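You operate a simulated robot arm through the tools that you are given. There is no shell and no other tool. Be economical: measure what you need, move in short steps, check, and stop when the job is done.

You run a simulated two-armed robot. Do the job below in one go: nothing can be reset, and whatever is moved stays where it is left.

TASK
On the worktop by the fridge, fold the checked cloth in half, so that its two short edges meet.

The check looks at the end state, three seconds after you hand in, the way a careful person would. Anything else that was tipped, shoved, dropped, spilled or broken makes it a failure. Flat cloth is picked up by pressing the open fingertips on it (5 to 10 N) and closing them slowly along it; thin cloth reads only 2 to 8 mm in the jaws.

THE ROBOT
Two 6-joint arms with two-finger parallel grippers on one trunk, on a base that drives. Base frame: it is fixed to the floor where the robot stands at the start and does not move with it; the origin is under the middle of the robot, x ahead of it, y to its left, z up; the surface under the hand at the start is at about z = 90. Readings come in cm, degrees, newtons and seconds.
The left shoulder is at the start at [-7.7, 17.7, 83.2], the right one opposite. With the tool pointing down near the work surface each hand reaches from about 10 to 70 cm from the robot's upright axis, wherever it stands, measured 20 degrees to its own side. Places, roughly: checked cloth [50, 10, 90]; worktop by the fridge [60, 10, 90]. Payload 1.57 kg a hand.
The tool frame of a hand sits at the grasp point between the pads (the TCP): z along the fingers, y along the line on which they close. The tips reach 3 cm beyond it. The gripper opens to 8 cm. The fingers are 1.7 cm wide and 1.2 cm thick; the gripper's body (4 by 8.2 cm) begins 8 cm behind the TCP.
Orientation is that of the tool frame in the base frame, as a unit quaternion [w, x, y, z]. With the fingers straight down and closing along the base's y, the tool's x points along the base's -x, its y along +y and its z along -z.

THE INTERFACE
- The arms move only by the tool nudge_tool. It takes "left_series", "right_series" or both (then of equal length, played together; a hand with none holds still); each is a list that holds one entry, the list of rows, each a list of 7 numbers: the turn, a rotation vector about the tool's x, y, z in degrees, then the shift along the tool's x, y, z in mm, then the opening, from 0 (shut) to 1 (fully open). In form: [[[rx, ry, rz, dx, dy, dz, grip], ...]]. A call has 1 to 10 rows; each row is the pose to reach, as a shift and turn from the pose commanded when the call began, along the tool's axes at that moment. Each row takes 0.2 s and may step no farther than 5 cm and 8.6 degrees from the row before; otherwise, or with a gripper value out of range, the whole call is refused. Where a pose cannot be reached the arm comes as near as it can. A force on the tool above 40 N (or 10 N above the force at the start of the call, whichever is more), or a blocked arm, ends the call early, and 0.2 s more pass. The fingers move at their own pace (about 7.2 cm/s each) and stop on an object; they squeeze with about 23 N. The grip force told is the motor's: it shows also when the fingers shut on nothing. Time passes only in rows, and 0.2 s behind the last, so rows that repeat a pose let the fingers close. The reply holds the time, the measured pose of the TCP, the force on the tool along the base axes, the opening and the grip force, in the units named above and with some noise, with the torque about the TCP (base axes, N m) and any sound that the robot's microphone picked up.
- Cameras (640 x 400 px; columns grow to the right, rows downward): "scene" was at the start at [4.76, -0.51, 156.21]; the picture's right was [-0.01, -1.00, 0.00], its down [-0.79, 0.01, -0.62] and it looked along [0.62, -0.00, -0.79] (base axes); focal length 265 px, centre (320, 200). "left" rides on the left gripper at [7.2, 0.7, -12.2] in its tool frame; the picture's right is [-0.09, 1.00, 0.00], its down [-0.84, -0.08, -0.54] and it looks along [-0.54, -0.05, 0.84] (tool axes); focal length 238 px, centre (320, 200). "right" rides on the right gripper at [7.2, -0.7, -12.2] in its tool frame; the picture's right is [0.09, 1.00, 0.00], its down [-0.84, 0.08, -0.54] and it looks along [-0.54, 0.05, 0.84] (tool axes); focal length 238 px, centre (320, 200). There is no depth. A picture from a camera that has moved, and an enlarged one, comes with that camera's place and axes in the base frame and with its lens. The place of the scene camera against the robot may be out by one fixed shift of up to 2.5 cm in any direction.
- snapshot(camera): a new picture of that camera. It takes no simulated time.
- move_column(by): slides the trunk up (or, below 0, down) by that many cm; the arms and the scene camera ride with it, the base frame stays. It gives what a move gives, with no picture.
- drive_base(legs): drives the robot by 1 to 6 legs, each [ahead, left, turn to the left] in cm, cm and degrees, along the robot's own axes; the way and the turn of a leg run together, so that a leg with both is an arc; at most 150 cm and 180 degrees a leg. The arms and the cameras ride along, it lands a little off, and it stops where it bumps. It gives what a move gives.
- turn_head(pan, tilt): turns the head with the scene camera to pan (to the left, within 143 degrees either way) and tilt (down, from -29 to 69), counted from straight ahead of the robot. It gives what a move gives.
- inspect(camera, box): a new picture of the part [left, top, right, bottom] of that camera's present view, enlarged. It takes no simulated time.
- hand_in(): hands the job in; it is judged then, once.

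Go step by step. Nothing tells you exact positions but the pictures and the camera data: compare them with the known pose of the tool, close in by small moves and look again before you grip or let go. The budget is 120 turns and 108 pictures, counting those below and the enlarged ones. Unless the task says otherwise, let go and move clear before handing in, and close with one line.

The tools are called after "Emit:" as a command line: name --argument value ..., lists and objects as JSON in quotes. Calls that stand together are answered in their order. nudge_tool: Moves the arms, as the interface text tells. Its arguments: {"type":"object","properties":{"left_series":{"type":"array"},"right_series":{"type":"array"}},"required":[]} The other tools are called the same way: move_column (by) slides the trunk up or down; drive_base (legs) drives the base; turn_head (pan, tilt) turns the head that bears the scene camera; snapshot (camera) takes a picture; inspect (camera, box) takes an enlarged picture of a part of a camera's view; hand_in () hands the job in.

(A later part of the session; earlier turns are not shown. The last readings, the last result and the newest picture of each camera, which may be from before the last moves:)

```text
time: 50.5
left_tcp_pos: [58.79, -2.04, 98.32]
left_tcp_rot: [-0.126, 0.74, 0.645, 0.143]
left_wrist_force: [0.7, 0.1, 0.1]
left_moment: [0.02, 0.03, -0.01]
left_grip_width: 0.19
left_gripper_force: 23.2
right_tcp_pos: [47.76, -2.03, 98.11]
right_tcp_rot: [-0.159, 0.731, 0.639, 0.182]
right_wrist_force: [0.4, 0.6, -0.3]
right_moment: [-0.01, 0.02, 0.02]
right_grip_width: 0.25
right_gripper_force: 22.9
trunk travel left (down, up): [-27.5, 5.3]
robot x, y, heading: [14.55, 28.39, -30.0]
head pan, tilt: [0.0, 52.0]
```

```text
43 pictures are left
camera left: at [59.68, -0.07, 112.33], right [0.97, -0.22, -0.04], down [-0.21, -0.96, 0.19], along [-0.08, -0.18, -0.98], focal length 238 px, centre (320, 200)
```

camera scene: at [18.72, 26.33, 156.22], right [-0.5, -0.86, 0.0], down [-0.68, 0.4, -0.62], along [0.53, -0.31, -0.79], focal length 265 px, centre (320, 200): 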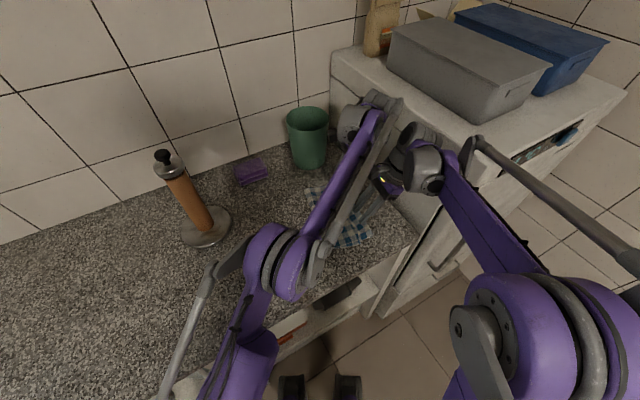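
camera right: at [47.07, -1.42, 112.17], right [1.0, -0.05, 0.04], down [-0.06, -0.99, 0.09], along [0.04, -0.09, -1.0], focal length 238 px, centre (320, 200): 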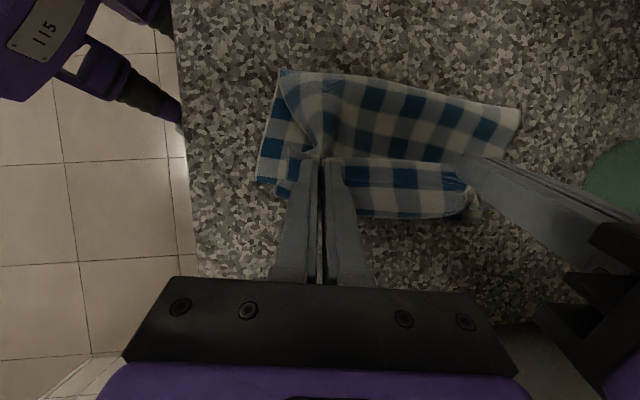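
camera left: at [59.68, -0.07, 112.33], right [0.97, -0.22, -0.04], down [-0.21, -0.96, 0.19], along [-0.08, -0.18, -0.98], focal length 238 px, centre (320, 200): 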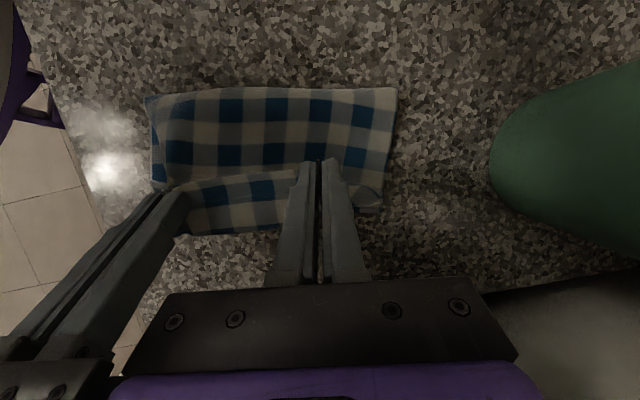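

The strip is lifting with both hands. I'll swing it up and left to lay the bottom layer flat again, straightening the left wrist on the way for arm clearance.

Emit:
nudge_tool --left_series '[[[0, -2.5, 0, 25, 1, -22, 0], [0, -5, 0, 56, 3, -31, 0], [0, -7.5, 0, 85, 5, -36, 0], [0, -10, 0, 110, 7, -31, 0], [0, -12.5, 0, 133, 9, -22, 0], [0, -15, 0, 149, 10, -8, 0], [0, -17, 0, 154, 11, 3, 0], [0, -17, 0, 154, 11, 3, 0]]]' --right_series '[[[0, 0, 0, 30, 1, -18, 0], [0, 0, 0, 63, 3, -23, 0], [0, 0, 0, 97, 5, -22, 0], [0, 0, 0, 125.5, 7, -13, 0], [0, 0, 0, 147.6, 9, -1, 0], [0, 0, 0, 162, 11, 15, 0], [0, 0, 0, 169, 12, 27, 0], [0, 0, 0, 169, 12, 27, 0]]]'

Emit:
snapshot --camera "right"

Emit:
snapshot --camera "left"

Emit:
snapshot --camera "scene"

```text
time: 52.3
left_tcp_pos: [61.34, 12.07, 103.66]
left_tcp_rot: [-0.028, 0.753, 0.657, 0.033]
left_wrist_force: [-0.2, -0.2, 0.3]
left_moment: [0.05, 0.01, 0.01]
left_grip_width: 0.2
left_gripper_force: 23.0
right_tcp_pos: [51.23, 13.98, 103.81]
right_tcp_rot: [-0.159, 0.731, 0.638, 0.183]
right_wrist_force: [0.0, 0.0, 0.2]
right_moment: [0.03, 0.0, 0.02]
right_grip_width: 0.29
right_gripper_force: 23.0
trunk travel left (down, up): [-27.5, 5.3]
robot x, y, heading: [14.58, 28.55, -30.2]
head pan, tilt: [0.0, 52.0]
```

```text
42 pictures are left
camera right: at [50.59, 14.42, 117.87], right [1.0, -0.05, 0.04], down [-0.06, -0.99, 0.09], along [0.04, -0.09, -1.0], focal length 238 px, centre (320, 200)
```

right: 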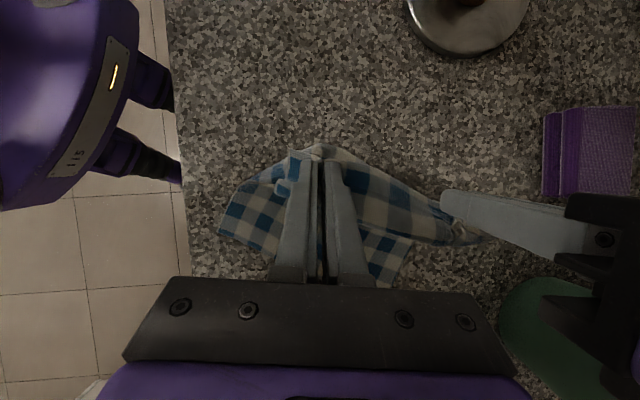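

```text
41 pictures are left
camera left: at [62.92, 18.06, 116.43], right [0.97, -0.23, -0.01], down [-0.2, -0.86, 0.47], along [-0.11, -0.45, -0.88], focal length 238 px, centre (320, 200)
```

left: 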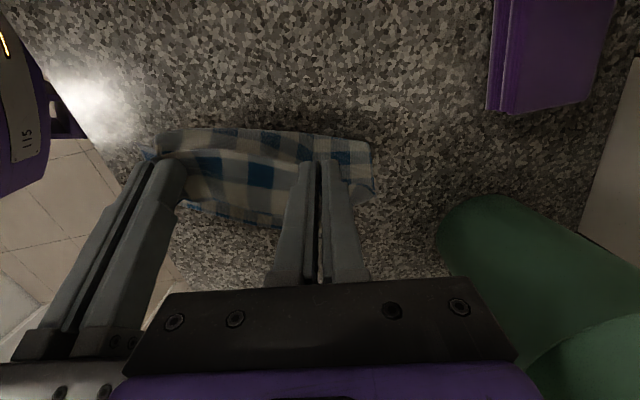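

```text
40 pictures are left
camera scene: at [18.76, 26.14, 156.21], right [-0.5, -0.86, 0.0], down [-0.68, 0.4, -0.62], along [0.53, -0.31, -0.79], focal length 265 px, centre (320, 200)
```

scene: 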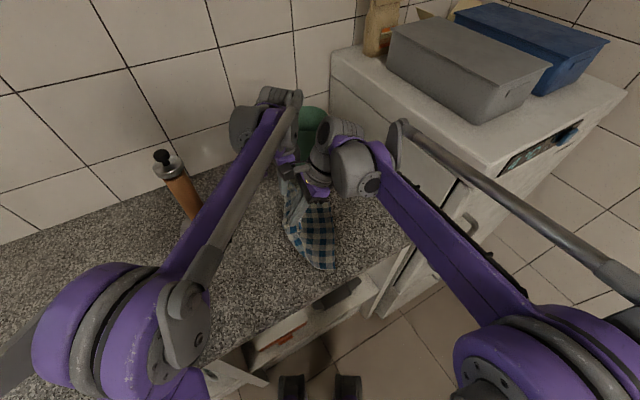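

The right hand has also caught the lower layer, which skews the cloth. The cleanest fix is to unfold and start over: I'll release the right hand, lift it clear, and see what is left.

Emit:
nudge_tool --right_series '[[[0, 0, 0, 0, 0, 0, 0.3], [0, 0, 0, 0, 0, 0, 0.6], [0, 0, 0, 0, 0, 0, 0.6], [0, 0, 0, -10, 0, -40, 0.6], [0, 0, 0, -30, -10, -80, 0.6], [0, 0, 0, -60, -20, -100, 0.6], [0, 0, 0, -100, -30, -110, 0.6], [0, 0, 0, -140, -30, -120, 0.6]]]'

Emit:
snapshot --camera "scene"

Emit:
snapshot --camera "left"

```text
time: 54.1
left_tcp_pos: [61.51, 12.15, 103.58]
left_tcp_rot: [-0.029, 0.754, 0.656, 0.032]
left_wrist_force: [-0.3, 0.1, -0.5]
left_moment: [-0.04, 0.04, 0.01]
left_grip_width: 0.22
left_gripper_force: 23.0
right_tcp_pos: [45.64, -3.49, 107.94]
right_tcp_rot: [-0.158, 0.731, 0.639, 0.183]
right_wrist_force: [-0.3, -0.7, 0.5]
right_moment: [0.0, 0.0, 0.0]
right_grip_width: 4.77
right_gripper_force: 0.0
trunk travel left (down, up): [-27.5, 5.3]
robot x, y, heading: [14.55, 28.14, -30.2]
head pan, tilt: [0.0, 52.0]
```

```text
39 pictures are left
camera scene: at [18.81, 26.05, 156.21], right [-0.5, -0.86, 0.0], down [-0.68, 0.4, -0.62], along [0.53, -0.31, -0.79], focal length 265 px, centre (320, 200)
```

scene: 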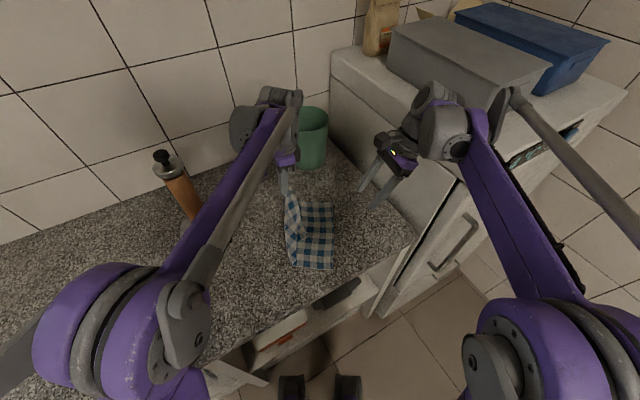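

```text
38 pictures are left
camera left: at [62.96, 17.97, 116.42], right [0.97, -0.23, -0.01], down [-0.2, -0.86, 0.47], along [-0.11, -0.45, -0.88], focal length 238 px, centre (320, 200)
```

left: 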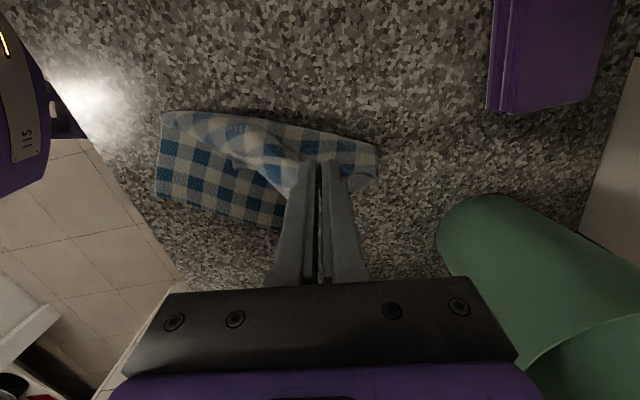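

The cloth is free on the near side. I'll carry the hem left with the left hand and lay it down flat.

Emit:
nudge_tool --left_series '[[[0, 0, 0, 30, 0, 0, 0], [0, 0, 0, 60, 0, 10, 0], [0, 0, 0, 85, 0, 35, 0], [0, 0, 0, 102, 0, 65, 0], [0, 0, 0, 112, 0, 90, 0], [0, 0, 0, 112, 0, 90, 0]]]'

Emit:
snapshot --camera "left"

Emit:
snapshot --camera "right"

Emit:
inspect --camera "scene" --box '[200, 120, 400, 290]'

```text
time: 55.5
left_tcp_pos: [63.31, 23.94, 95.6]
left_tcp_rot: [-0.029, 0.753, 0.656, 0.033]
left_wrist_force: [-1.2, -0.9, 0.4]
left_moment: [0.04, 0.02, -0.05]
left_grip_width: 0.23
left_gripper_force: 23.1
right_tcp_pos: [45.61, -3.29, 107.97]
right_tcp_rot: [-0.159, 0.731, 0.639, 0.182]
right_wrist_force: [0.0, 0.4, -1.0]
right_moment: [-0.01, -0.02, 0.01]
right_grip_width: 4.8
right_gripper_force: 0.1
trunk travel left (down, up): [-27.5, 5.3]
robot x, y, heading: [14.83, 28.18, -30.3]
head pan, tilt: [0.0, 52.0]
```

```text
37 pictures are left
camera left: at [64.79, 29.82, 108.52], right [0.97, -0.23, -0.01], down [-0.2, -0.86, 0.47], along [-0.11, -0.45, -0.88], focal length 238 px, centre (320, 200)
```

left: 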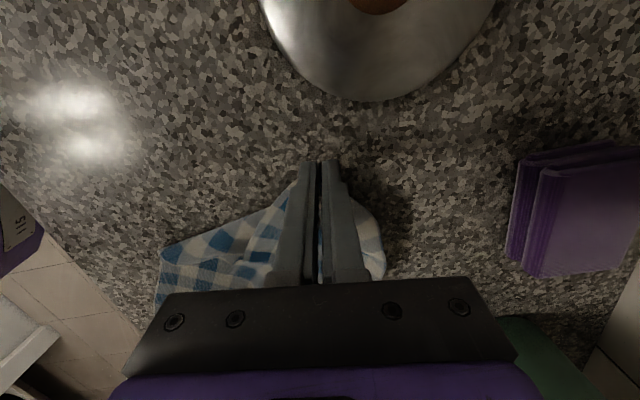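

```text
36 pictures are left
camera right: at [44.97, -2.83, 122.01], right [1.0, -0.05, 0.04], down [-0.06, -0.99, 0.09], along [0.04, -0.09, -1.0], focal length 238 px, centre (320, 200)
```

right: 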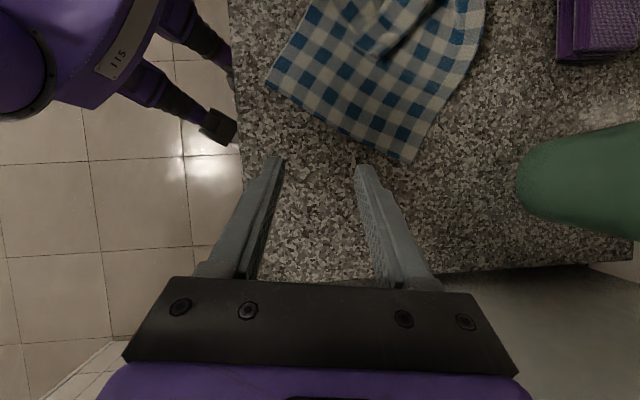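

```text
2.35 times, centred on (300, 205) of scene
camera zoom: at [18.75, 26.17, 156.21], right [-0.5, -0.86, 0.0], down [-0.68, 0.4, -0.62], along [0.53, -0.31, -0.79], focal length 623 px, centre (367, 188)
```

zoom: 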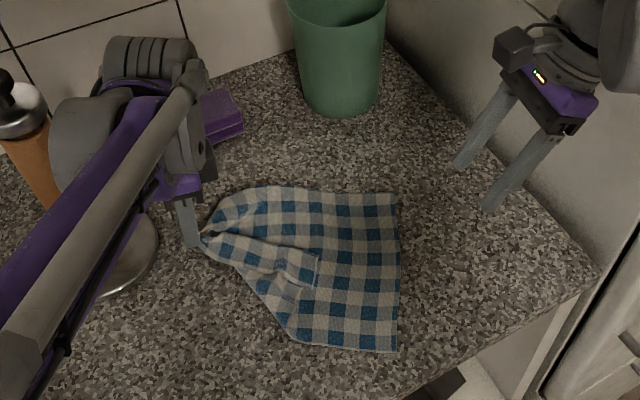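

The cloth has turned: its right edge now runs from about (40,10) to (58,-1). I'll release the left hand and lift it clear, then look at the whole cloth.

Emit:
nudge_tool --left_series '[[[0, 0, 0, 0, 0, 10, 0.2], [0, 0, 0, 0, 0, 10, 0.5], [0, 0, 0, 0, 0, 10, 0.6], [0, 0, 0, 0, 0, -30, 0.6], [0, 0, 0, 0, 0, -80, 0.6], [0, 0, 0, 0, 0, -130, 0.6], [0, 0, 0, 40, -40, -150, 0.6], [0, 0, 0, 70, -80, -150, 0.6], [0, 0, 0, 90, -120, -150, 0.6], [0, 0, 0, 90, -120, -150, 0.6]]]'

Emit:
inspect --camera "scene" --box '[180, 110, 420, 290]'

```text
refused: row 7 steps farther than a row can; nothing moved
```

```text
2.22 times, centred on (300, 200) of scene
camera zoom: at [18.75, 26.17, 156.21], right [-0.5, -0.86, 0.0], down [-0.68, 0.4, -0.62], along [0.53, -0.31, -0.79], focal length 588 px, centre (364, 200)
```

zoom: 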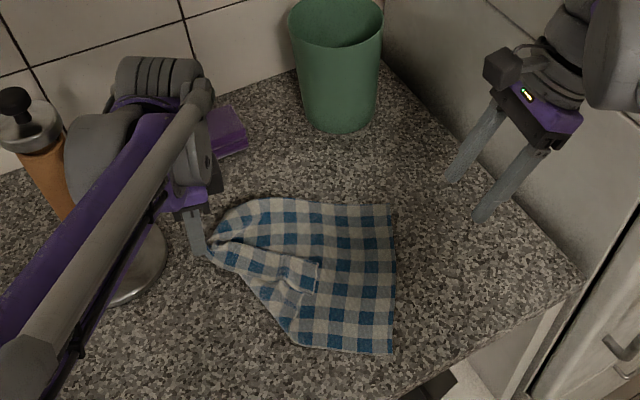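

That step was too long, so nothing moved. I'll release with smaller steps and retract towards the robot.

Emit:
nudge_tool --left_series '[[[0, 0, 0, 0, 0, 10, 0.2], [0, 0, 0, 0, 0, 10, 0.5], [0, 0, 0, 0, 0, 10, 0.6], [0, 0, 0, 0, 0, -30, 0.6], [0, 0, 0, 0, 0, -75, 0.6], [0, 0, 0, 0, 0, -120, 0.6], [0, 0, 0, 5, -40, -140, 0.6], [0, 0, 0, 10, -80, -150, 0.6], [0, 0, 0, 20, -125, -150, 0.6], [0, 0, 0, 30, -170, -150, 0.6]]]'

Emit:
inspect --camera "scene" --box '[180, 110, 420, 290]'

```text
time: 57.7
left_tcp_pos: [46.14, 27.79, 110.98]
left_tcp_rot: [-0.029, 0.753, 0.656, 0.033]
left_wrist_force: [-0.6, 0.7, -0.3]
left_moment: [-0.01, 0.01, -0.01]
left_grip_width: 4.78
left_gripper_force: 0.1
right_tcp_pos: [45.37, -3.27, 107.83]
right_tcp_rot: [-0.158, 0.73, 0.639, 0.183]
right_wrist_force: [0.5, 0.9, -0.6]
right_moment: [-0.02, 0.01, -0.02]
right_grip_width: 4.8
right_gripper_force: 0.0
trunk travel left (down, up): [-27.5, 5.3]
robot x, y, heading: [14.42, 28.41, -30.1]
head pan, tilt: [0.0, 52.0]
```

```text
2.22 times, centred on (300, 200) of scene
camera zoom: at [18.6, 26.29, 156.21], right [-0.5, -0.86, 0.0], down [-0.68, 0.4, -0.62], along [0.53, -0.31, -0.79], focal length 588 px, centre (364, 200)
```

zoom: 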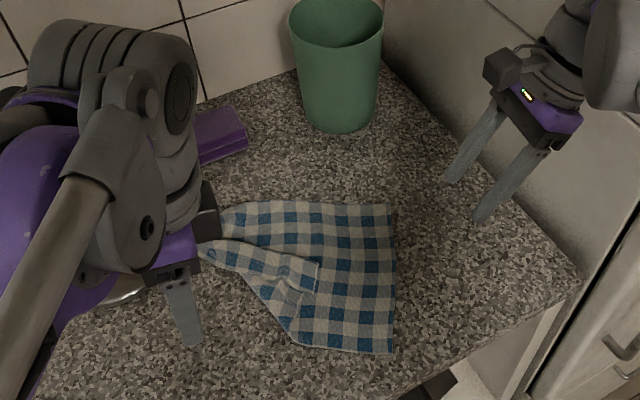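

Both hands are off and the cloth lies loosely with one hem corner turned in. I'll straighten and raise the hands, then drive to the other side with a left heading. From there the short edges lie across in front of the robot and both wrists can roll freely.

Emit:
nudge_tool --left_series '[[[0, -1, 0, 0, 0, -15, 0.6], [0, -3, 0, 0, 0, -30, 0.6], [0, -4, 0, 0, 0, -50, 0.6], [0, -5, 0, 0, 0, -50, 0.6], [0, -5, 0, 0, 0, -50, 0.6]]]' --right_series '[[[0, -7, 0, 14, -14, -15, 0.6], [0, -14, 0, 28, -28, -30, 0.6], [0, -21, 0, 43, -42, -45, 0.6], [0, -28, 0, 57, -55, -60, 0.6], [0, -28, 0, 57, -55, -60, 0.6]]]'

Emit:
drive_base --legs '[[-12, 0, 0], [0, 0, 50], [-10, -41, 0]]'

Emit:
snapshot --camera "scene"

```text
time: 58.9
left_tcp_pos: [46.57, 27.28, 116.08]
left_tcp_rot: [-0.001, 0.754, 0.657, 0.0]
left_wrist_force: [-0.5, -0.3, -0.1]
left_moment: [0.03, 0.03, 0.02]
left_grip_width: 4.8
left_gripper_force: 0.1
right_tcp_pos: [40.54, -0.75, 115.59]
right_tcp_rot: [0.002, 0.753, 0.658, 0.0]
right_wrist_force: [-0.6, -0.8, -0.1]
right_moment: [0.03, 0.01, 0.0]
right_grip_width: 4.77
right_gripper_force: 0.2
trunk travel left (down, up): [-27.5, 5.3]
robot x, y, heading: [14.42, 28.27, -30.3]
head pan, tilt: [0.0, 52.0]
```

```text
time: 65.9
left_tcp_pos: [30.17, 19.57, 115.94]
left_tcp_rot: [0.0, 0.39, 0.921, 0.0]
left_wrist_force: [-0.2, -0.5, 0.5]
left_moment: [0.02, 0.02, 0.0]
left_grip_width: 4.81
left_gripper_force: 0.1
right_tcp_pos: [48.62, -2.65, 115.49]
right_tcp_rot: [0.001, 0.389, 0.921, 0.001]
right_wrist_force: [-0.2, -0.2, -1.1]
right_moment: [-0.02, -0.04, -0.01]
right_grip_width: 4.81
right_gripper_force: 0.0
trunk travel left (down, up): [-27.5, 5.3]
robot x, y, heading: [10.04, -5.02, 21.6]
head pan, tilt: [0.0, 52.0]
stopped in leg 3: the robot was blocked; the commanded pose is now the measured one
```

```text
32 pictures are left
camera scene: at [14.18, -4.34, 156.21], right [0.37, -0.93, 0.0], down [-0.73, -0.29, -0.62], along [0.57, 0.23, -0.79], focal length 265 px, centre (320, 200)
```

scene: 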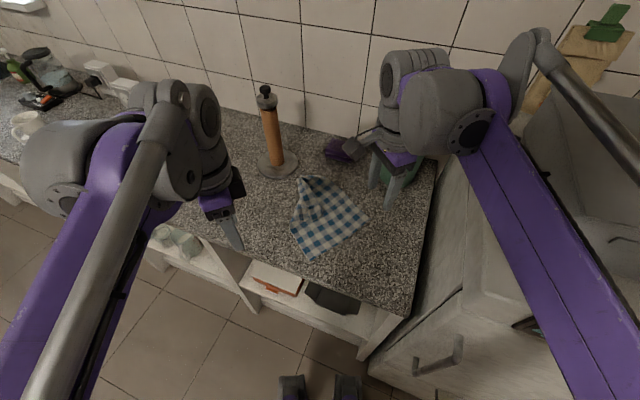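

The base was blocked near the end, at (10,-5). I'll back off a few cm left, then check the fridge side and get a zoom of the cloth.

Emit:
drive_base --legs '[[0, 6, 0]]'

Emit:
turn_head --pan -35 --tilt 45

Emit:
snapshot --camera "scene"

Emit:
turn_head --pan 0 --tilt 52

Emit:
inspect --camera "scene" --box '[220, 130, 420, 290]'

```text
time: 67.1
left_tcp_pos: [28.07, 25.13, 115.95]
left_tcp_rot: [0.0, 0.39, 0.921, -0.001]
left_wrist_force: [0.4, 0.9, 0.3]
left_moment: [-0.01, 0.0, 0.0]
left_grip_width: 4.79
left_gripper_force: 0.1
right_tcp_pos: [46.41, 3.13, 115.59]
right_tcp_rot: [0.0, 0.39, 0.921, 0.0]
right_wrist_force: [0.9, -0.9, -0.2]
right_moment: [0.0, 0.01, -0.01]
right_grip_width: 4.79
right_gripper_force: 0.0
trunk travel left (down, up): [-27.5, 5.3]
robot x, y, heading: [7.12, 0.52, 21.7]
head pan, tilt: [0.0, 52.0]
```

```text
time: 68.1
left_tcp_pos: [27.97, 25.09, 115.93]
left_tcp_rot: [-0.001, 0.39, 0.921, 0.0]
left_wrist_force: [-0.2, 0.6, 0.2]
left_moment: [0.0, 0.0, 0.02]
left_grip_width: 4.78
left_gripper_force: 0.1
right_tcp_pos: [46.4, 3.08, 115.56]
right_tcp_rot: [0.0, 0.389, 0.921, 0.001]
right_wrist_force: [-0.5, -0.5, -0.7]
right_moment: [-0.01, -0.02, -0.01]
right_grip_width: 4.79
right_gripper_force: 0.0
trunk travel left (down, up): [-27.5, 5.3]
robot x, y, heading: [6.94, 0.57, 21.9]
head pan, tilt: [-35.0, 45.0]
```

```text
31 pictures are left
camera scene: at [12.93, -3.35, 157.17], right [-0.23, -0.97, 0.0], down [-0.69, 0.16, -0.71], along [0.69, -0.16, -0.71], focal length 265 px, centre (320, 200)
```

scene: 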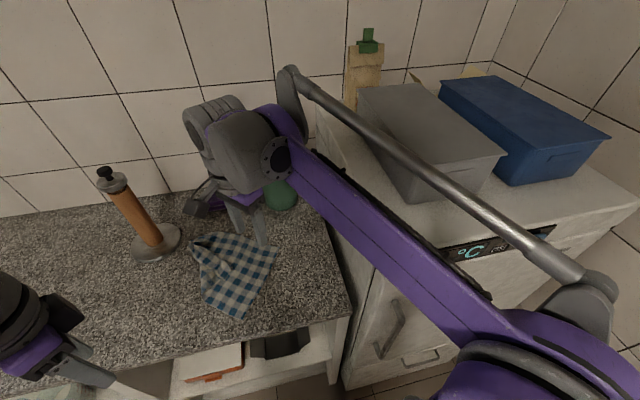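

```text
time: 69.2
left_tcp_pos: [27.97, 25.16, 115.87]
left_tcp_rot: [0.0, 0.39, 0.921, 0.0]
left_wrist_force: [0.1, 0.1, -0.7]
left_moment: [0.01, -0.03, 0.01]
left_grip_width: 4.81
left_gripper_force: 0.1
right_tcp_pos: [46.54, 3.03, 115.5]
right_tcp_rot: [0.001, 0.389, 0.921, 0.001]
right_wrist_force: [-0.3, 0.5, 0.2]
right_moment: [0.0, -0.03, -0.01]
right_grip_width: 4.8
right_gripper_force: 0.1
trunk travel left (down, up): [-27.5, 5.3]
robot x, y, heading: [7.52, 0.45, 21.9]
head pan, tilt: [0.0, 52.0]
```

```text
2.50 times, centred on (320, 210) of scene
camera zoom: at [11.99, 1.29, 156.21], right [0.37, -0.93, 0.0], down [-0.73, -0.29, -0.62], along [0.57, 0.23, -0.79], focal length 662 px, centre (320, 175)
```

zoom: 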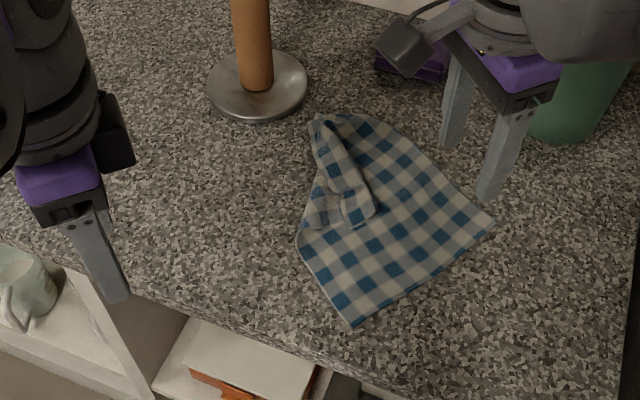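

The fridge items look untouched. The cloth's right edge, N≈(40,9.5) to R≈(58.5,-2), is clean. New plan: lift the whole cloth by that edge so it hangs straight, set the hem down, lay half, and fold back. That way the held edge already faces the right way. First I turn both hands to close along this edge.

Emit:
nudge_tool --left_series '[[[0, 0, -8.5, -10, 0, 0, 0.4], [0, 0, -17, -30, 0, 0, 0.4], [0, 0, -25.5, -50, 0, 4, 0.4], [0, 0, -34, -75, 0, 8, 0.4], [0, 0, -42.5, -100, 0, 12, 0.4], [0, 0, -51, -125, -1, 16, 0.4], [0, 0, -59.5, -150, -2, 20, 0.4], [0, 0, -68, -175, -3, 25, 0.4], [0, 0, -76.5, -200, -4, 30, 0.4], [0, 0, -85, -221, -4, 40, 0.4]]]' --right_series '[[[0, 0, -8.5, -12, 8, 0, 0.4], [0, 0, -17, -24, 16, 0, 0.4], [0, 0, -25.5, -36, 24, 4, 0.4], [0, 0, -34, -48, 32, 8, 0.4], [0, 0, -42.5, -60, 40, 12, 0.4], [0, 0, -51, -72, 48, 16, 0.4], [0, 0, -59.5, -85, 54, 20, 0.4], [0, 0, -68, -85, 54, 25, 0.4], [0, 0, -76.5, -85, 54, 30, 0.4], [0, 0, -85, -85, 54, 35, 0.4]]]'

Emit:
nudge_tool --left_series '[[[0, 0, -8, 0, 0, 10, 0.4], [0, 0, -16, 0, 0, 20, 0.4], [0, 0, -18.5, 0, 0, 30, 0.4], [0, 0, -18.5, 0, 0, 30, 0.4]]]' --right_series '[[[0, 0, -8, 0, 0, 10, 0.4], [0, 0, -16, 0, 0, 20, 0.4], [0, 0, -18.5, 0, 0, 30, 0.4], [0, 0, -18.5, 0, 0, 30, 0.4]]]'

Emit:
snapshot --camera "left"

Emit:
snapshot --camera "right"

```text
time: 71.3
left_tcp_pos: [43.38, 8.79, 112.12]
left_tcp_rot: [-0.001, -0.335, 0.942, -0.001]
left_wrist_force: [0.1, 0.5, -0.3]
left_moment: [0.01, 0.02, 0.01]
left_grip_width: 3.18
left_gripper_force: 0.1
right_tcp_pos: [56.25, 0.79, 112.04]
right_tcp_rot: [0.001, -0.337, 0.942, 0.0]
right_wrist_force: [-0.3, 0.5, -0.2]
right_moment: [-0.01, 0.01, 0.02]
right_grip_width: 3.2
right_gripper_force: 0.0
trunk travel left (down, up): [-27.5, 5.3]
robot x, y, heading: [7.49, 0.67, 21.7]
head pan, tilt: [0.0, 52.0]
```

```text
time: 72.3
left_tcp_pos: [43.2, 9.12, 109.04]
left_tcp_rot: [-0.001, -0.482, 0.876, 0.0]
left_wrist_force: [-0.4, 0.9, 0.4]
left_moment: [0.01, 0.01, -0.01]
left_grip_width: 3.23
left_gripper_force: 0.0
right_tcp_pos: [56.14, 0.62, 109.05]
right_tcp_rot: [0.001, -0.483, 0.876, 0.0]
right_wrist_force: [0.4, 0.2, 0.3]
right_moment: [-0.03, 0.01, 0.0]
right_grip_width: 3.2
right_gripper_force: 0.0
trunk travel left (down, up): [-27.5, 5.3]
robot x, y, heading: [7.46, 0.75, 21.8]
head pan, tilt: [0.0, 52.0]
```

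```text
29 pictures are left
camera left: at [38.62, 3.37, 121.22], right [-0.79, 0.61, 0.0], down [0.51, 0.67, 0.54], along [0.33, 0.43, -0.84], focal length 238 px, centre (320, 200)
```

left: 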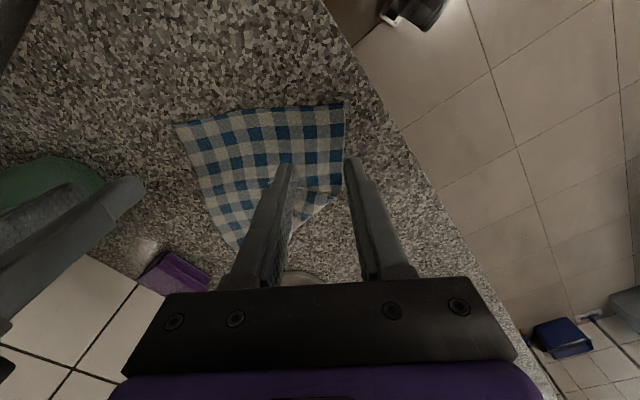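

```text
28 pictures are left
camera right: at [52.87, -5.86, 121.11], right [-0.89, 0.45, 0.0], down [0.38, 0.75, 0.54], along [0.25, 0.48, -0.84], focal length 238 px, centre (320, 200)
```

right: 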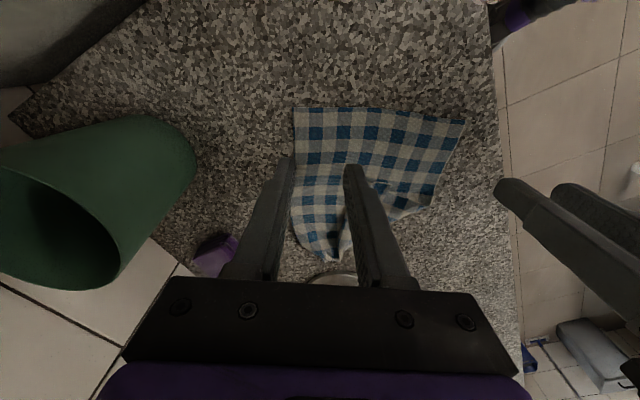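

Both cameras agree: N(39.9,9.6), R(58.6,-1.6). Small corrections, then down to just above the cloth.

Emit:
nudge_tool --left_series '[[[0, 0, 0, 3, 3, 40, 0.4], [0, 0, 0, 3, 3, 80, 0.4], [0, 0, 0, 3, 3, 120, 0.4], [0, 0, 0, 3, 3, 145, 0.4], [0, 0, 0, 3, 3, 154, 0.4], [0, 0, 0, 3, 3, 154, 0.4]]]' --right_series '[[[0, 0, 0, -4, -4, 40, 0.4], [0, 0, 0, -4, -4, 80, 0.4], [0, 0, 0, -4, -4, 120, 0.4], [0, 0, 0, -4, -4, 145, 0.4], [0, 0, 0, -4, -4, 154, 0.4], [0, 0, 0, -4, -4, 154, 0.4]]]'

Emit:
snapshot --camera "left"

Emit:
snapshot --camera "right"

```text
time: 73.8
left_tcp_pos: [42.43, 8.97, 93.7]
left_tcp_rot: [-0.001, -0.482, 0.876, 0.0]
left_wrist_force: [-0.1, -0.7, 0.1]
left_moment: [0.0, 0.0, 0.0]
left_grip_width: 3.21
left_gripper_force: 0.0
right_tcp_pos: [56.69, 0.97, 93.62]
right_tcp_rot: [0.001, -0.482, 0.876, 0.0]
right_wrist_force: [0.5, 0.0, 0.5]
right_moment: [-0.04, 0.0, -0.01]
right_grip_width: 3.19
right_gripper_force: 0.1
trunk travel left (down, up): [-27.5, 5.3]
robot x, y, heading: [7.35, 0.41, 22.0]
head pan, tilt: [0.0, 52.0]
```

```text
27 pictures are left
camera left: at [38.06, 3.21, 105.91], right [-0.79, 0.61, 0.0], down [0.51, 0.67, 0.54], along [0.33, 0.43, -0.84], focal length 238 px, centre (320, 200)
```

left: 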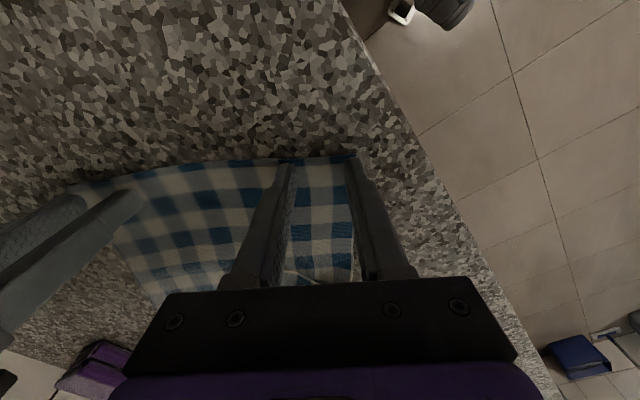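

```text
26 pictures are left
camera right: at [53.46, -5.61, 105.78], right [-0.89, 0.45, 0.0], down [0.38, 0.75, 0.54], along [0.25, 0.48, -0.84], focal length 238 px, centre (320, 200)
```

right: 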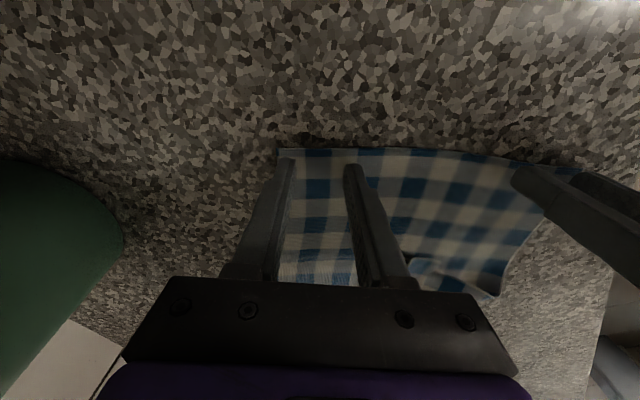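

The tips are almost on the edge line, so I'll shift both 3–5 mm inwards and step down for contact.

Emit:
nudge_tool --left_series '[[[0, 0, 0, -5, 0, 0, 0.4], [0, 0, 0, -5, 0, 2, 0.4], [0, 0, 0, -5, 0, 4, 0.4], [0, 0, 0, -5, 0, 4, 0.4]]]' --right_series '[[[0, 0, 0, -3, 0, 0, 0.4], [0, 0, 0, -3, 0, 2, 0.4], [0, 0, 0, -3, 0, 3.5, 0.4], [0, 0, 0, -3, 0, 3.5, 0.4]]]'

```text
time: 74.8
left_tcp_pos: [42.79, 9.31, 93.11]
left_tcp_rot: [-0.002, -0.482, 0.876, -0.001]
left_wrist_force: [-0.2, 0.1, 1.2]
left_moment: [0.04, -0.02, -0.01]
left_grip_width: 3.21
left_gripper_force: 0.0
right_tcp_pos: [56.76, 1.21, 93.34]
right_tcp_rot: [0.0, -0.483, 0.876, 0.0]
right_wrist_force: [0.5, 0.2, 0.3]
right_moment: [-0.01, 0.03, 0.04]
right_grip_width: 3.2
right_gripper_force: 0.1
trunk travel left (down, up): [-27.5, 5.3]
robot x, y, heading: [7.76, 0.62, 21.6]
head pan, tilt: [0.0, 52.0]
```

Emit:
nudge_tool --left_series '[[[0, 0, 0, 0, 0, 0.8, 0.4], [0, 0, 0, 0, 0, 1.3, 0.4], [0, 0, 0, 0, 0, 1.3, 0.4]]]' --right_series '[[[0, 0, 0, 0, 0, 1, 0.4], [0, 0, 0, 0, 0, 2, 0.4], [0, 0, 0, 0, 0, 2, 0.4]]]'

```text
time: 75.5
left_tcp_pos: [42.83, 9.34, 93.09]
left_tcp_rot: [0.0, -0.482, 0.876, 0.0]
left_wrist_force: [3.4, 0.7, 29.6]
left_moment: [0.07, 0.02, -0.06]
left_grip_width: 3.22
left_gripper_force: 0.1
right_tcp_pos: [56.82, 1.05, 93.14]
right_tcp_rot: [0.002, -0.482, 0.876, -0.001]
right_wrist_force: [0.1, 0.2, 0.4]
right_moment: [-0.01, 0.0, 0.02]
right_grip_width: 3.22
right_gripper_force: 0.1
trunk travel left (down, up): [-27.5, 5.3]
robot x, y, heading: [7.45, 0.11, 21.6]
head pan, tilt: [0.0, 52.0]
```

Emit:
nudge_tool --left_series '[[[0, 0, 0, 0, 0, -0.9, 0.4], [0, 0, 0, 0, 0, -0.9, 0.4]]]' --right_series '[[[0, 0, 0, 0, 0, 0.8, 0.4], [0, 0, 0, 0, 0, 0.8, 0.4]]]'

```text
time: 76.2
left_tcp_pos: [42.78, 9.36, 93.16]
left_tcp_rot: [0.0, -0.481, 0.876, 0.0]
left_wrist_force: [-1.2, -1.3, 5.9]
left_moment: [-0.03, 0.05, -0.01]
left_grip_width: 3.19
left_gripper_force: 0.0
right_tcp_pos: [56.91, 1.21, 93.04]
right_tcp_rot: [0.001, -0.483, 0.876, 0.0]
right_wrist_force: [3.3, -1.0, 17.8]
right_moment: [-0.13, -0.1, 0.01]
right_grip_width: 3.22
right_gripper_force: 0.1
trunk travel left (down, up): [-27.5, 5.3]
robot x, y, heading: [7.34, 0.28, 21.7]
head pan, tilt: [0.0, 52.0]
```

The forces are 6 N and 18 N. I'll trim both to about 10 N and close slowly.

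Emit:
nudge_tool --left_series '[[[0, 0, 0, 0, 0, 0.2, 0.4], [0, 0, 0, 0, 0, 0.2, 0.35], [0, 0, 0, 0, 0, 0.2, 0.3], [0, 0, 0, 0, 0, 0.2, 0.25], [0, 0, 0, 0, 0, 0.2, 0.2], [0, 0, 0, 0, 0, 0.2, 0.15], [0, 0, 0, 0, 0, 0.2, 0.1], [0, 0, 0, 0, 0, 0.2, 0.05], [0, 0, 0, 0, 0, 0.2, 0], [0, 0, 0, 0, 0, 0.2, 0]]]' --right_series '[[[0, 0, 0, 0, 0, -0.3, 0.4], [0, 0, 0, 0, 0, -0.3, 0.35], [0, 0, 0, 0, 0, -0.3, 0.3], [0, 0, 0, 0, 0, -0.3, 0.25], [0, 0, 0, 0, 0, -0.3, 0.2], [0, 0, 0, 0, 0, -0.3, 0.15], [0, 0, 0, 0, 0, -0.3, 0.1], [0, 0, 0, 0, 0, -0.3, 0.05], [0, 0, 0, 0, 0, -0.3, 0], [0, 0, 0, 0, 0, -0.3, 0]]]'

```text
time: 78.3
left_tcp_pos: [42.94, 9.44, 93.26]
left_tcp_rot: [0.001, -0.481, 0.877, -0.001]
left_wrist_force: [21.3, -12.0, 12.4]
left_moment: [-0.39, -0.65, 0.04]
left_grip_width: 0.32
left_gripper_force: 22.8
right_tcp_pos: [56.84, 1.43, 93.21]
right_tcp_rot: [0.001, -0.483, 0.875, 0.001]
right_wrist_force: [-21.3, 11.9, 7.6]
right_moment: [0.35, 0.62, -0.01]
right_grip_width: 0.26
right_gripper_force: 22.7
trunk travel left (down, up): [-27.5, 5.3]
robot x, y, heading: [7.12, 0.55, 21.9]
head pan, tilt: [0.0, 52.0]
```

Both corners are held (3.2 and 2.6 mm) and the cloth is taut between them. I'll ease that tension and lift the cloth straight up by about 31 cm so it hangs freely.

Emit:
nudge_tool --left_series '[[[0, 0, 0, 0, -3, -5, 0], [0, 0, 0, 0, -4, -30, 0], [0, 0, 0, 0, -4, -65, 0], [0, 0, 0, 0, -4, -100, 0], [0, 0, 0, 0, -4, -135, 0], [0, 0, 0, 0, -4, -170, 0], [0, 0, 0, 0, -4, -205, 0], [0, 0, 0, 0, -4, -240, 0], [0, 0, 0, 0, -4, -275, 0], [0, 0, 0, 0, -4, -305, 0]]]' --right_series '[[[0, 0, 0, 0, 3, -5, 0], [0, 0, 0, 0, 4, -30, 0], [0, 0, 0, 0, 4, -65, 0], [0, 0, 0, 0, 4, -100, 0], [0, 0, 0, 0, 4, -135, 0], [0, 0, 0, 0, 4, -170, 0], [0, 0, 0, 0, 4, -205, 0], [0, 0, 0, 0, 4, -240, 0], [0, 0, 0, 0, 4, -275, 0], [0, 0, 0, 0, 4, -305, 0]]]'

Emit:
snapshot --camera "scene"

```text
time: 80.5
left_tcp_pos: [43.4, 9.18, 123.59]
left_tcp_rot: [-0.001, -0.482, 0.876, -0.001]
left_wrist_force: [5.1, -3.4, -0.3]
left_moment: [-0.08, -0.2, -0.01]
left_grip_width: 0.23
left_gripper_force: 23.4
right_tcp_pos: [56.59, 1.63, 123.58]
right_tcp_rot: [0.001, -0.483, 0.876, 0.001]
right_wrist_force: [-5.1, 1.9, -0.1]
right_moment: [0.1, 0.15, 0.01]
right_grip_width: 0.22
right_gripper_force: 23.2
trunk travel left (down, up): [-27.5, 5.3]
robot x, y, heading: [7.41, 0.45, 21.9]
head pan, tilt: [0.0, 52.0]
```

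```text
25 pictures are left
camera scene: at [12.04, 1.31, 156.21], right [0.37, -0.93, 0.0], down [-0.73, -0.29, -0.62], along [0.57, 0.23, -0.79], focal length 265 px, centre (320, 200)
```

scene: 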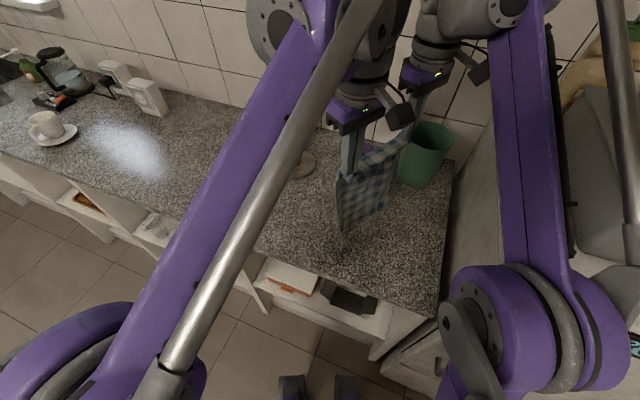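

The cloth hangs between the hands. I'll zoom in on it.

Emit:
inspect --camera "scene" --box '[310, 110, 430, 260]'

Emit:
snapshot --camera "left"

```text
2.67 times, centred on (370, 185) of scene
camera zoom: at [12.04, 1.31, 156.21], right [0.37, -0.93, 0.0], down [-0.73, -0.29, -0.62], along [0.57, 0.23, -0.79], focal length 706 px, centre (187, 240)
```

zoom: 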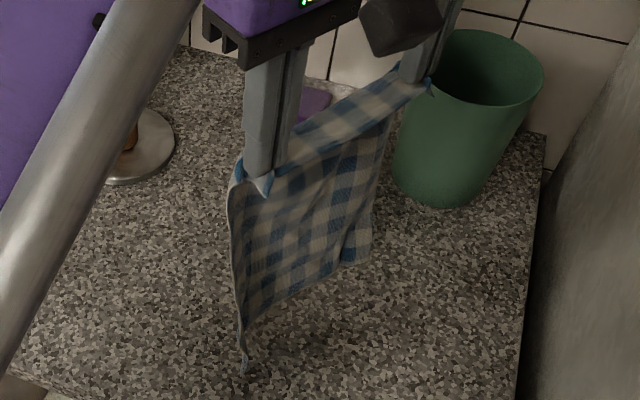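

```text
23 pictures are left
camera left: at [38.87, 3.53, 135.87], right [-0.79, 0.61, 0.0], down [0.51, 0.67, 0.54], along [0.33, 0.43, -0.84], focal length 238 px, centre (320, 200)
```

left: 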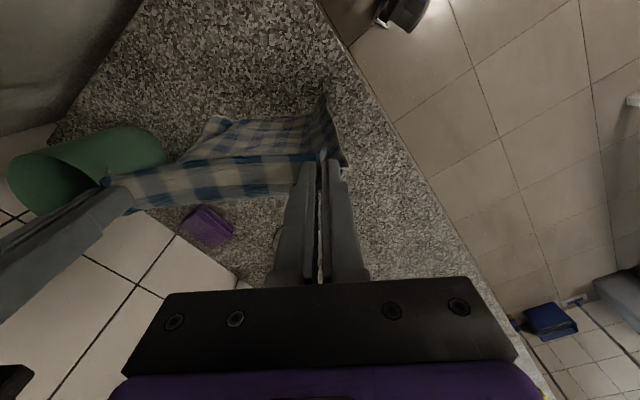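

The cloth hangs clean and straight, with the hem just above the counter. I'll lower it while moving away from the hem, laying the first half flat.

Emit:
nudge_tool --left_series '[[[0, 0, 0, -5, 0, 15, 0], [0, 0, 0, -15, 0, 25, 0], [0, 0, 0, -30, 0, 40, 0], [0, 0, 0, -50, 0, 60, 0], [0, 0, 0, -70, 0, 80, 0], [0, 0, 0, -90, 0, 102, 0], [0, 0, 0, -110, 0, 124, 0], [0, 0, 0, -130, 0, 146, 0], [0, 0, 0, -150, 0, 165, 0], [0, 0, 0, -160, 0, 175, 0]]]' --right_series '[[[0, 0, 0, -5, 0, 15, 0], [0, 0, 0, -15, 0, 25, 0], [0, 0, 0, -30, 0, 40, 0], [0, 0, 0, -50, 0, 60, 0], [0, 0, 0, -70, 0, 80, 0], [0, 0, 0, -90, 0, 102, 0], [0, 0, 0, -110, 0, 124, 0], [0, 0, 0, -130, 0, 146, 0], [0, 0, 0, -150, 0, 165, 0], [0, 0, 0, -160, 0, 175, 0]]]'

Emit:
snapshot --camera "left"

Emit:
snapshot --camera "scene"

```text
time: 82.8
left_tcp_pos: [52.04, 22.78, 106.06]
left_tcp_rot: [-0.001, -0.482, 0.876, 0.001]
left_wrist_force: [6.0, -3.1, 0.0]
left_moment: [-0.11, -0.19, 0.02]
left_grip_width: 0.23
left_gripper_force: 22.6
right_tcp_pos: [65.24, 14.83, 106.15]
right_tcp_rot: [0.0, -0.483, 0.876, 0.0]
right_wrist_force: [-6.1, 3.5, -0.3]
right_moment: [0.1, 0.16, 0.0]
right_grip_width: 0.22
right_gripper_force: 23.1
trunk travel left (down, up): [-27.5, 5.3]
robot x, y, heading: [7.05, 0.41, 22.0]
head pan, tilt: [0.0, 52.0]
```

```text
22 pictures are left
camera left: at [47.55, 16.98, 118.29], right [-0.79, 0.61, 0.0], down [0.51, 0.67, 0.54], along [0.33, 0.43, -0.84], focal length 238 px, centre (320, 200)
```

left: 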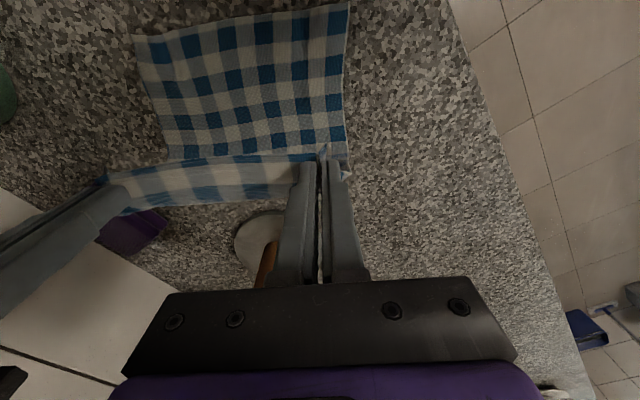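

```text
21 pictures are left
camera scene: at [12.01, 1.31, 156.21], right [0.37, -0.93, 0.0], down [-0.73, -0.29, -0.62], along [0.57, 0.23, -0.79], focal length 265 px, centre (320, 200)
```

scene: 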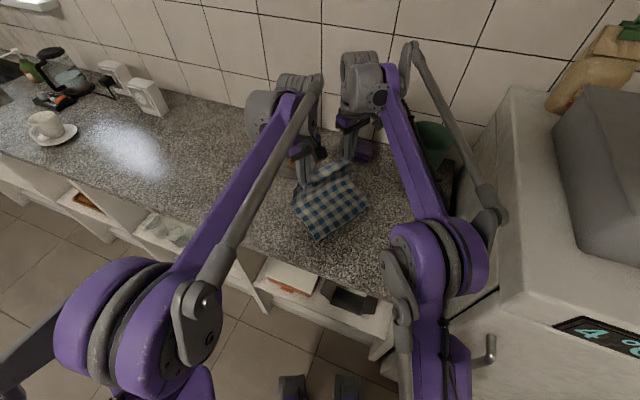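

The lower half lies flat and clean, with its hem running from about (43.4,15.9) to (61.5,5.1). I'll lay a little more to reach the half line, then fold back over and stop about 4 cm above the hem to check.

Emit:
nudge_tool --left_series '[[[0, 0, 0, -32, 0, 4, 0], [0, 0, 0, -65, 0, 19, 0], [0, 0, 0, -65, 0, 19, 0], [0, 0, 0, -37, 1, 4, 0], [0, 0, 0, -7, 2, 6, 0], [0, 0, 0, 23, 4, 16, 0], [0, 0, 0, 48, 6, 39, 0], [0, 0, 0, 65, 8, 69, 0], [0, 0, 0, 75, 10, 89, 0], [0, 0, 0, 75, 10, 89, 0]]]' --right_series '[[[0, 0, 0, -32, 0, 4, 0], [0, 0, 0, -65, 0, 19, 0], [0, 0, 0, -65, 0, 19, 0], [0, 0, 0, -37, 1, 4, 0], [0, 0, 0, -7, 2, 6, 0], [0, 0, 0, 23, 4, 16, 0], [0, 0, 0, 48, 6, 39, 0], [0, 0, 0, 65, 8, 69, 0], [0, 0, 0, 75, 10, 89, 0], [0, 0, 0, 75, 10, 89, 0]]]'

Emit:
snapshot --camera "left"

Emit:
snapshot --camera "right"

```text
time: 85.0
left_tcp_pos: [47.1, 17.01, 97.37]
left_tcp_rot: [-0.001, -0.482, 0.876, -0.001]
left_wrist_force: [4.4, -3.1, 0.5]
left_moment: [-0.09, -0.15, 0.02]
left_grip_width: 0.23
left_gripper_force: 23.0
right_tcp_pos: [60.22, 8.97, 97.34]
right_tcp_rot: [0.001, -0.482, 0.876, 0.001]
right_wrist_force: [-5.6, 2.5, 0.0]
right_moment: [0.05, 0.19, 0.0]
right_grip_width: 0.2
right_gripper_force: 23.1
right hand out of reach, approached as far as the arm can: row 2, 3
trunk travel left (down, up): [-27.5, 5.3]
robot x, y, heading: [7.58, 0.65, 21.7]
head pan, tilt: [0.0, 52.0]
```

```text
20 pictures are left
camera left: at [42.65, 11.21, 109.55], right [-0.79, 0.61, 0.0], down [0.51, 0.67, 0.54], along [0.33, 0.43, -0.84], focal length 238 px, centre (320, 200)
```

left: 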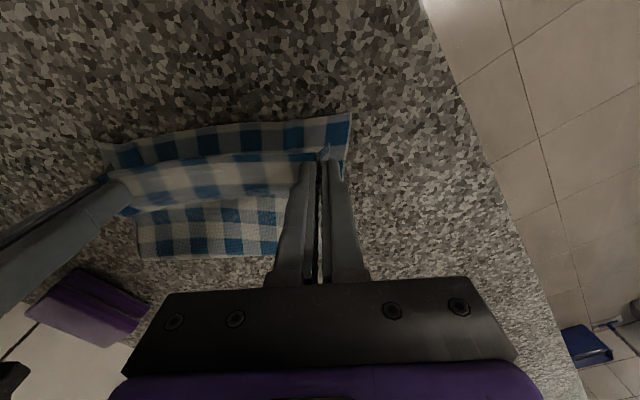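

```text
19 pictures are left
camera right: at [56.93, 2.45, 109.41], right [-0.89, 0.45, 0.0], down [0.38, 0.75, 0.54], along [0.25, 0.48, -0.84], focal length 238 px, centre (320, 200)
```

right: 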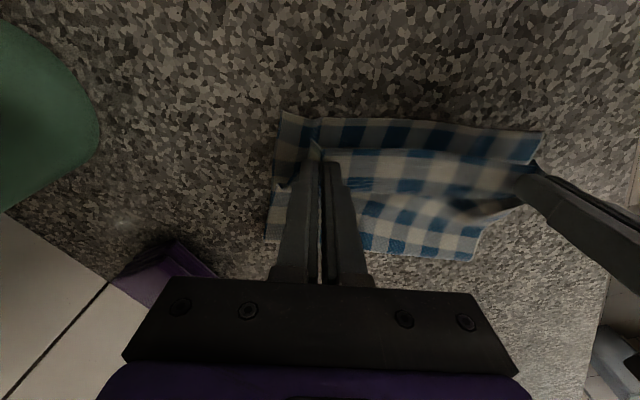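

The hem hasn't moved, and the fold line is 13.3–14.6 cm from it, nearly the exact half. I'll lower the held edge onto the hem.

Emit:
nudge_tool --left_series '[[[0, 0, 0, 5, 0, 12, 0], [0, 0, 0, 9, 0, 22, 0], [0, 0, 0, 13, 0, 31, 0], [0, 0, 0, 13, 0, 36, 0], [0, 0, 0, 13, 0, 36, 0]]]' --right_series '[[[0, 0, 0, 5, 0, 12, 0], [0, 0, 0, 9, 0, 22, 0], [0, 0, 0, 12, 0, 31, 0], [0, 0, 0, 12, 0, 36, 0], [0, 0, 0, 12, 0, 36, 0]]]'

Emit:
inspect --camera "left" --box '[60, 80, 380, 280]'

Emit:
inspect --camera "right" --box '[250, 80, 570, 280]'

```text
time: 86.2
left_tcp_pos: [46.29, 15.56, 93.62]
left_tcp_rot: [-0.001, -0.483, 0.876, 0.0]
left_wrist_force: [5.5, -3.5, 1.2]
left_moment: [-0.09, -0.23, 0.01]
left_grip_width: 0.22
left_gripper_force: 22.6
right_tcp_pos: [59.63, 8.12, 93.66]
right_tcp_rot: [0.0, -0.482, 0.876, 0.0]
right_wrist_force: [-6.6, 3.2, 0.3]
right_moment: [0.12, 0.13, 0.02]
right_grip_width: 0.26
right_gripper_force: 22.8
trunk travel left (down, up): [-27.5, 5.3]
robot x, y, heading: [7.46, 0.42, 21.7]
head pan, tilt: [0.0, 52.0]
```

```text
2.00 times, centred on (220, 180) of left
camera zoom: at [41.76, 9.95, 105.84], right [-0.79, 0.61, 0.0], down [0.51, 0.67, 0.54], along [0.33, 0.43, -0.84], focal length 477 px, centre (520, 240)
```

zoom: 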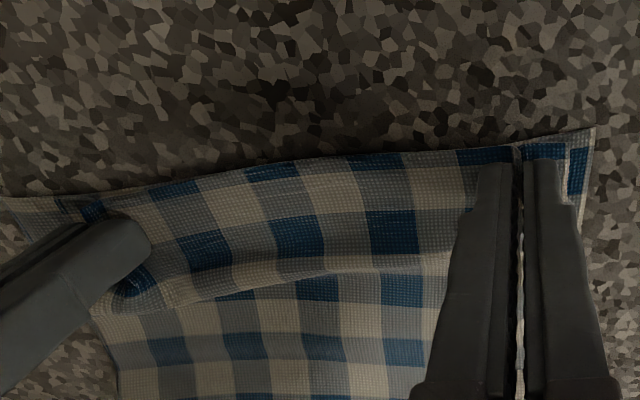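

```text
2.00 times, centred on (410, 180) of right
camera zoom: at [56.37, 1.61, 105.71], right [-0.89, 0.45, 0.0], down [0.38, 0.75, 0.54], along [0.25, 0.48, -0.84], focal length 477 px, centre (140, 240)
```

zoom: 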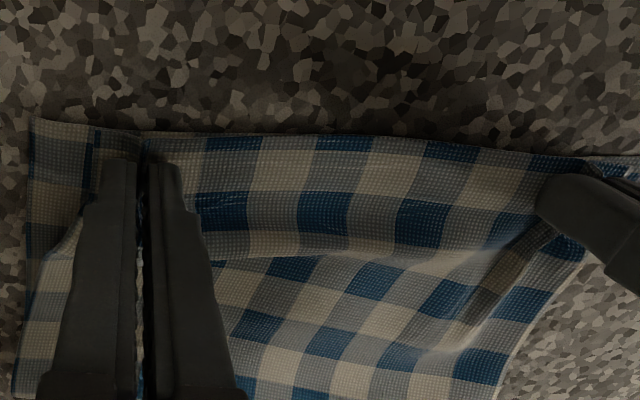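

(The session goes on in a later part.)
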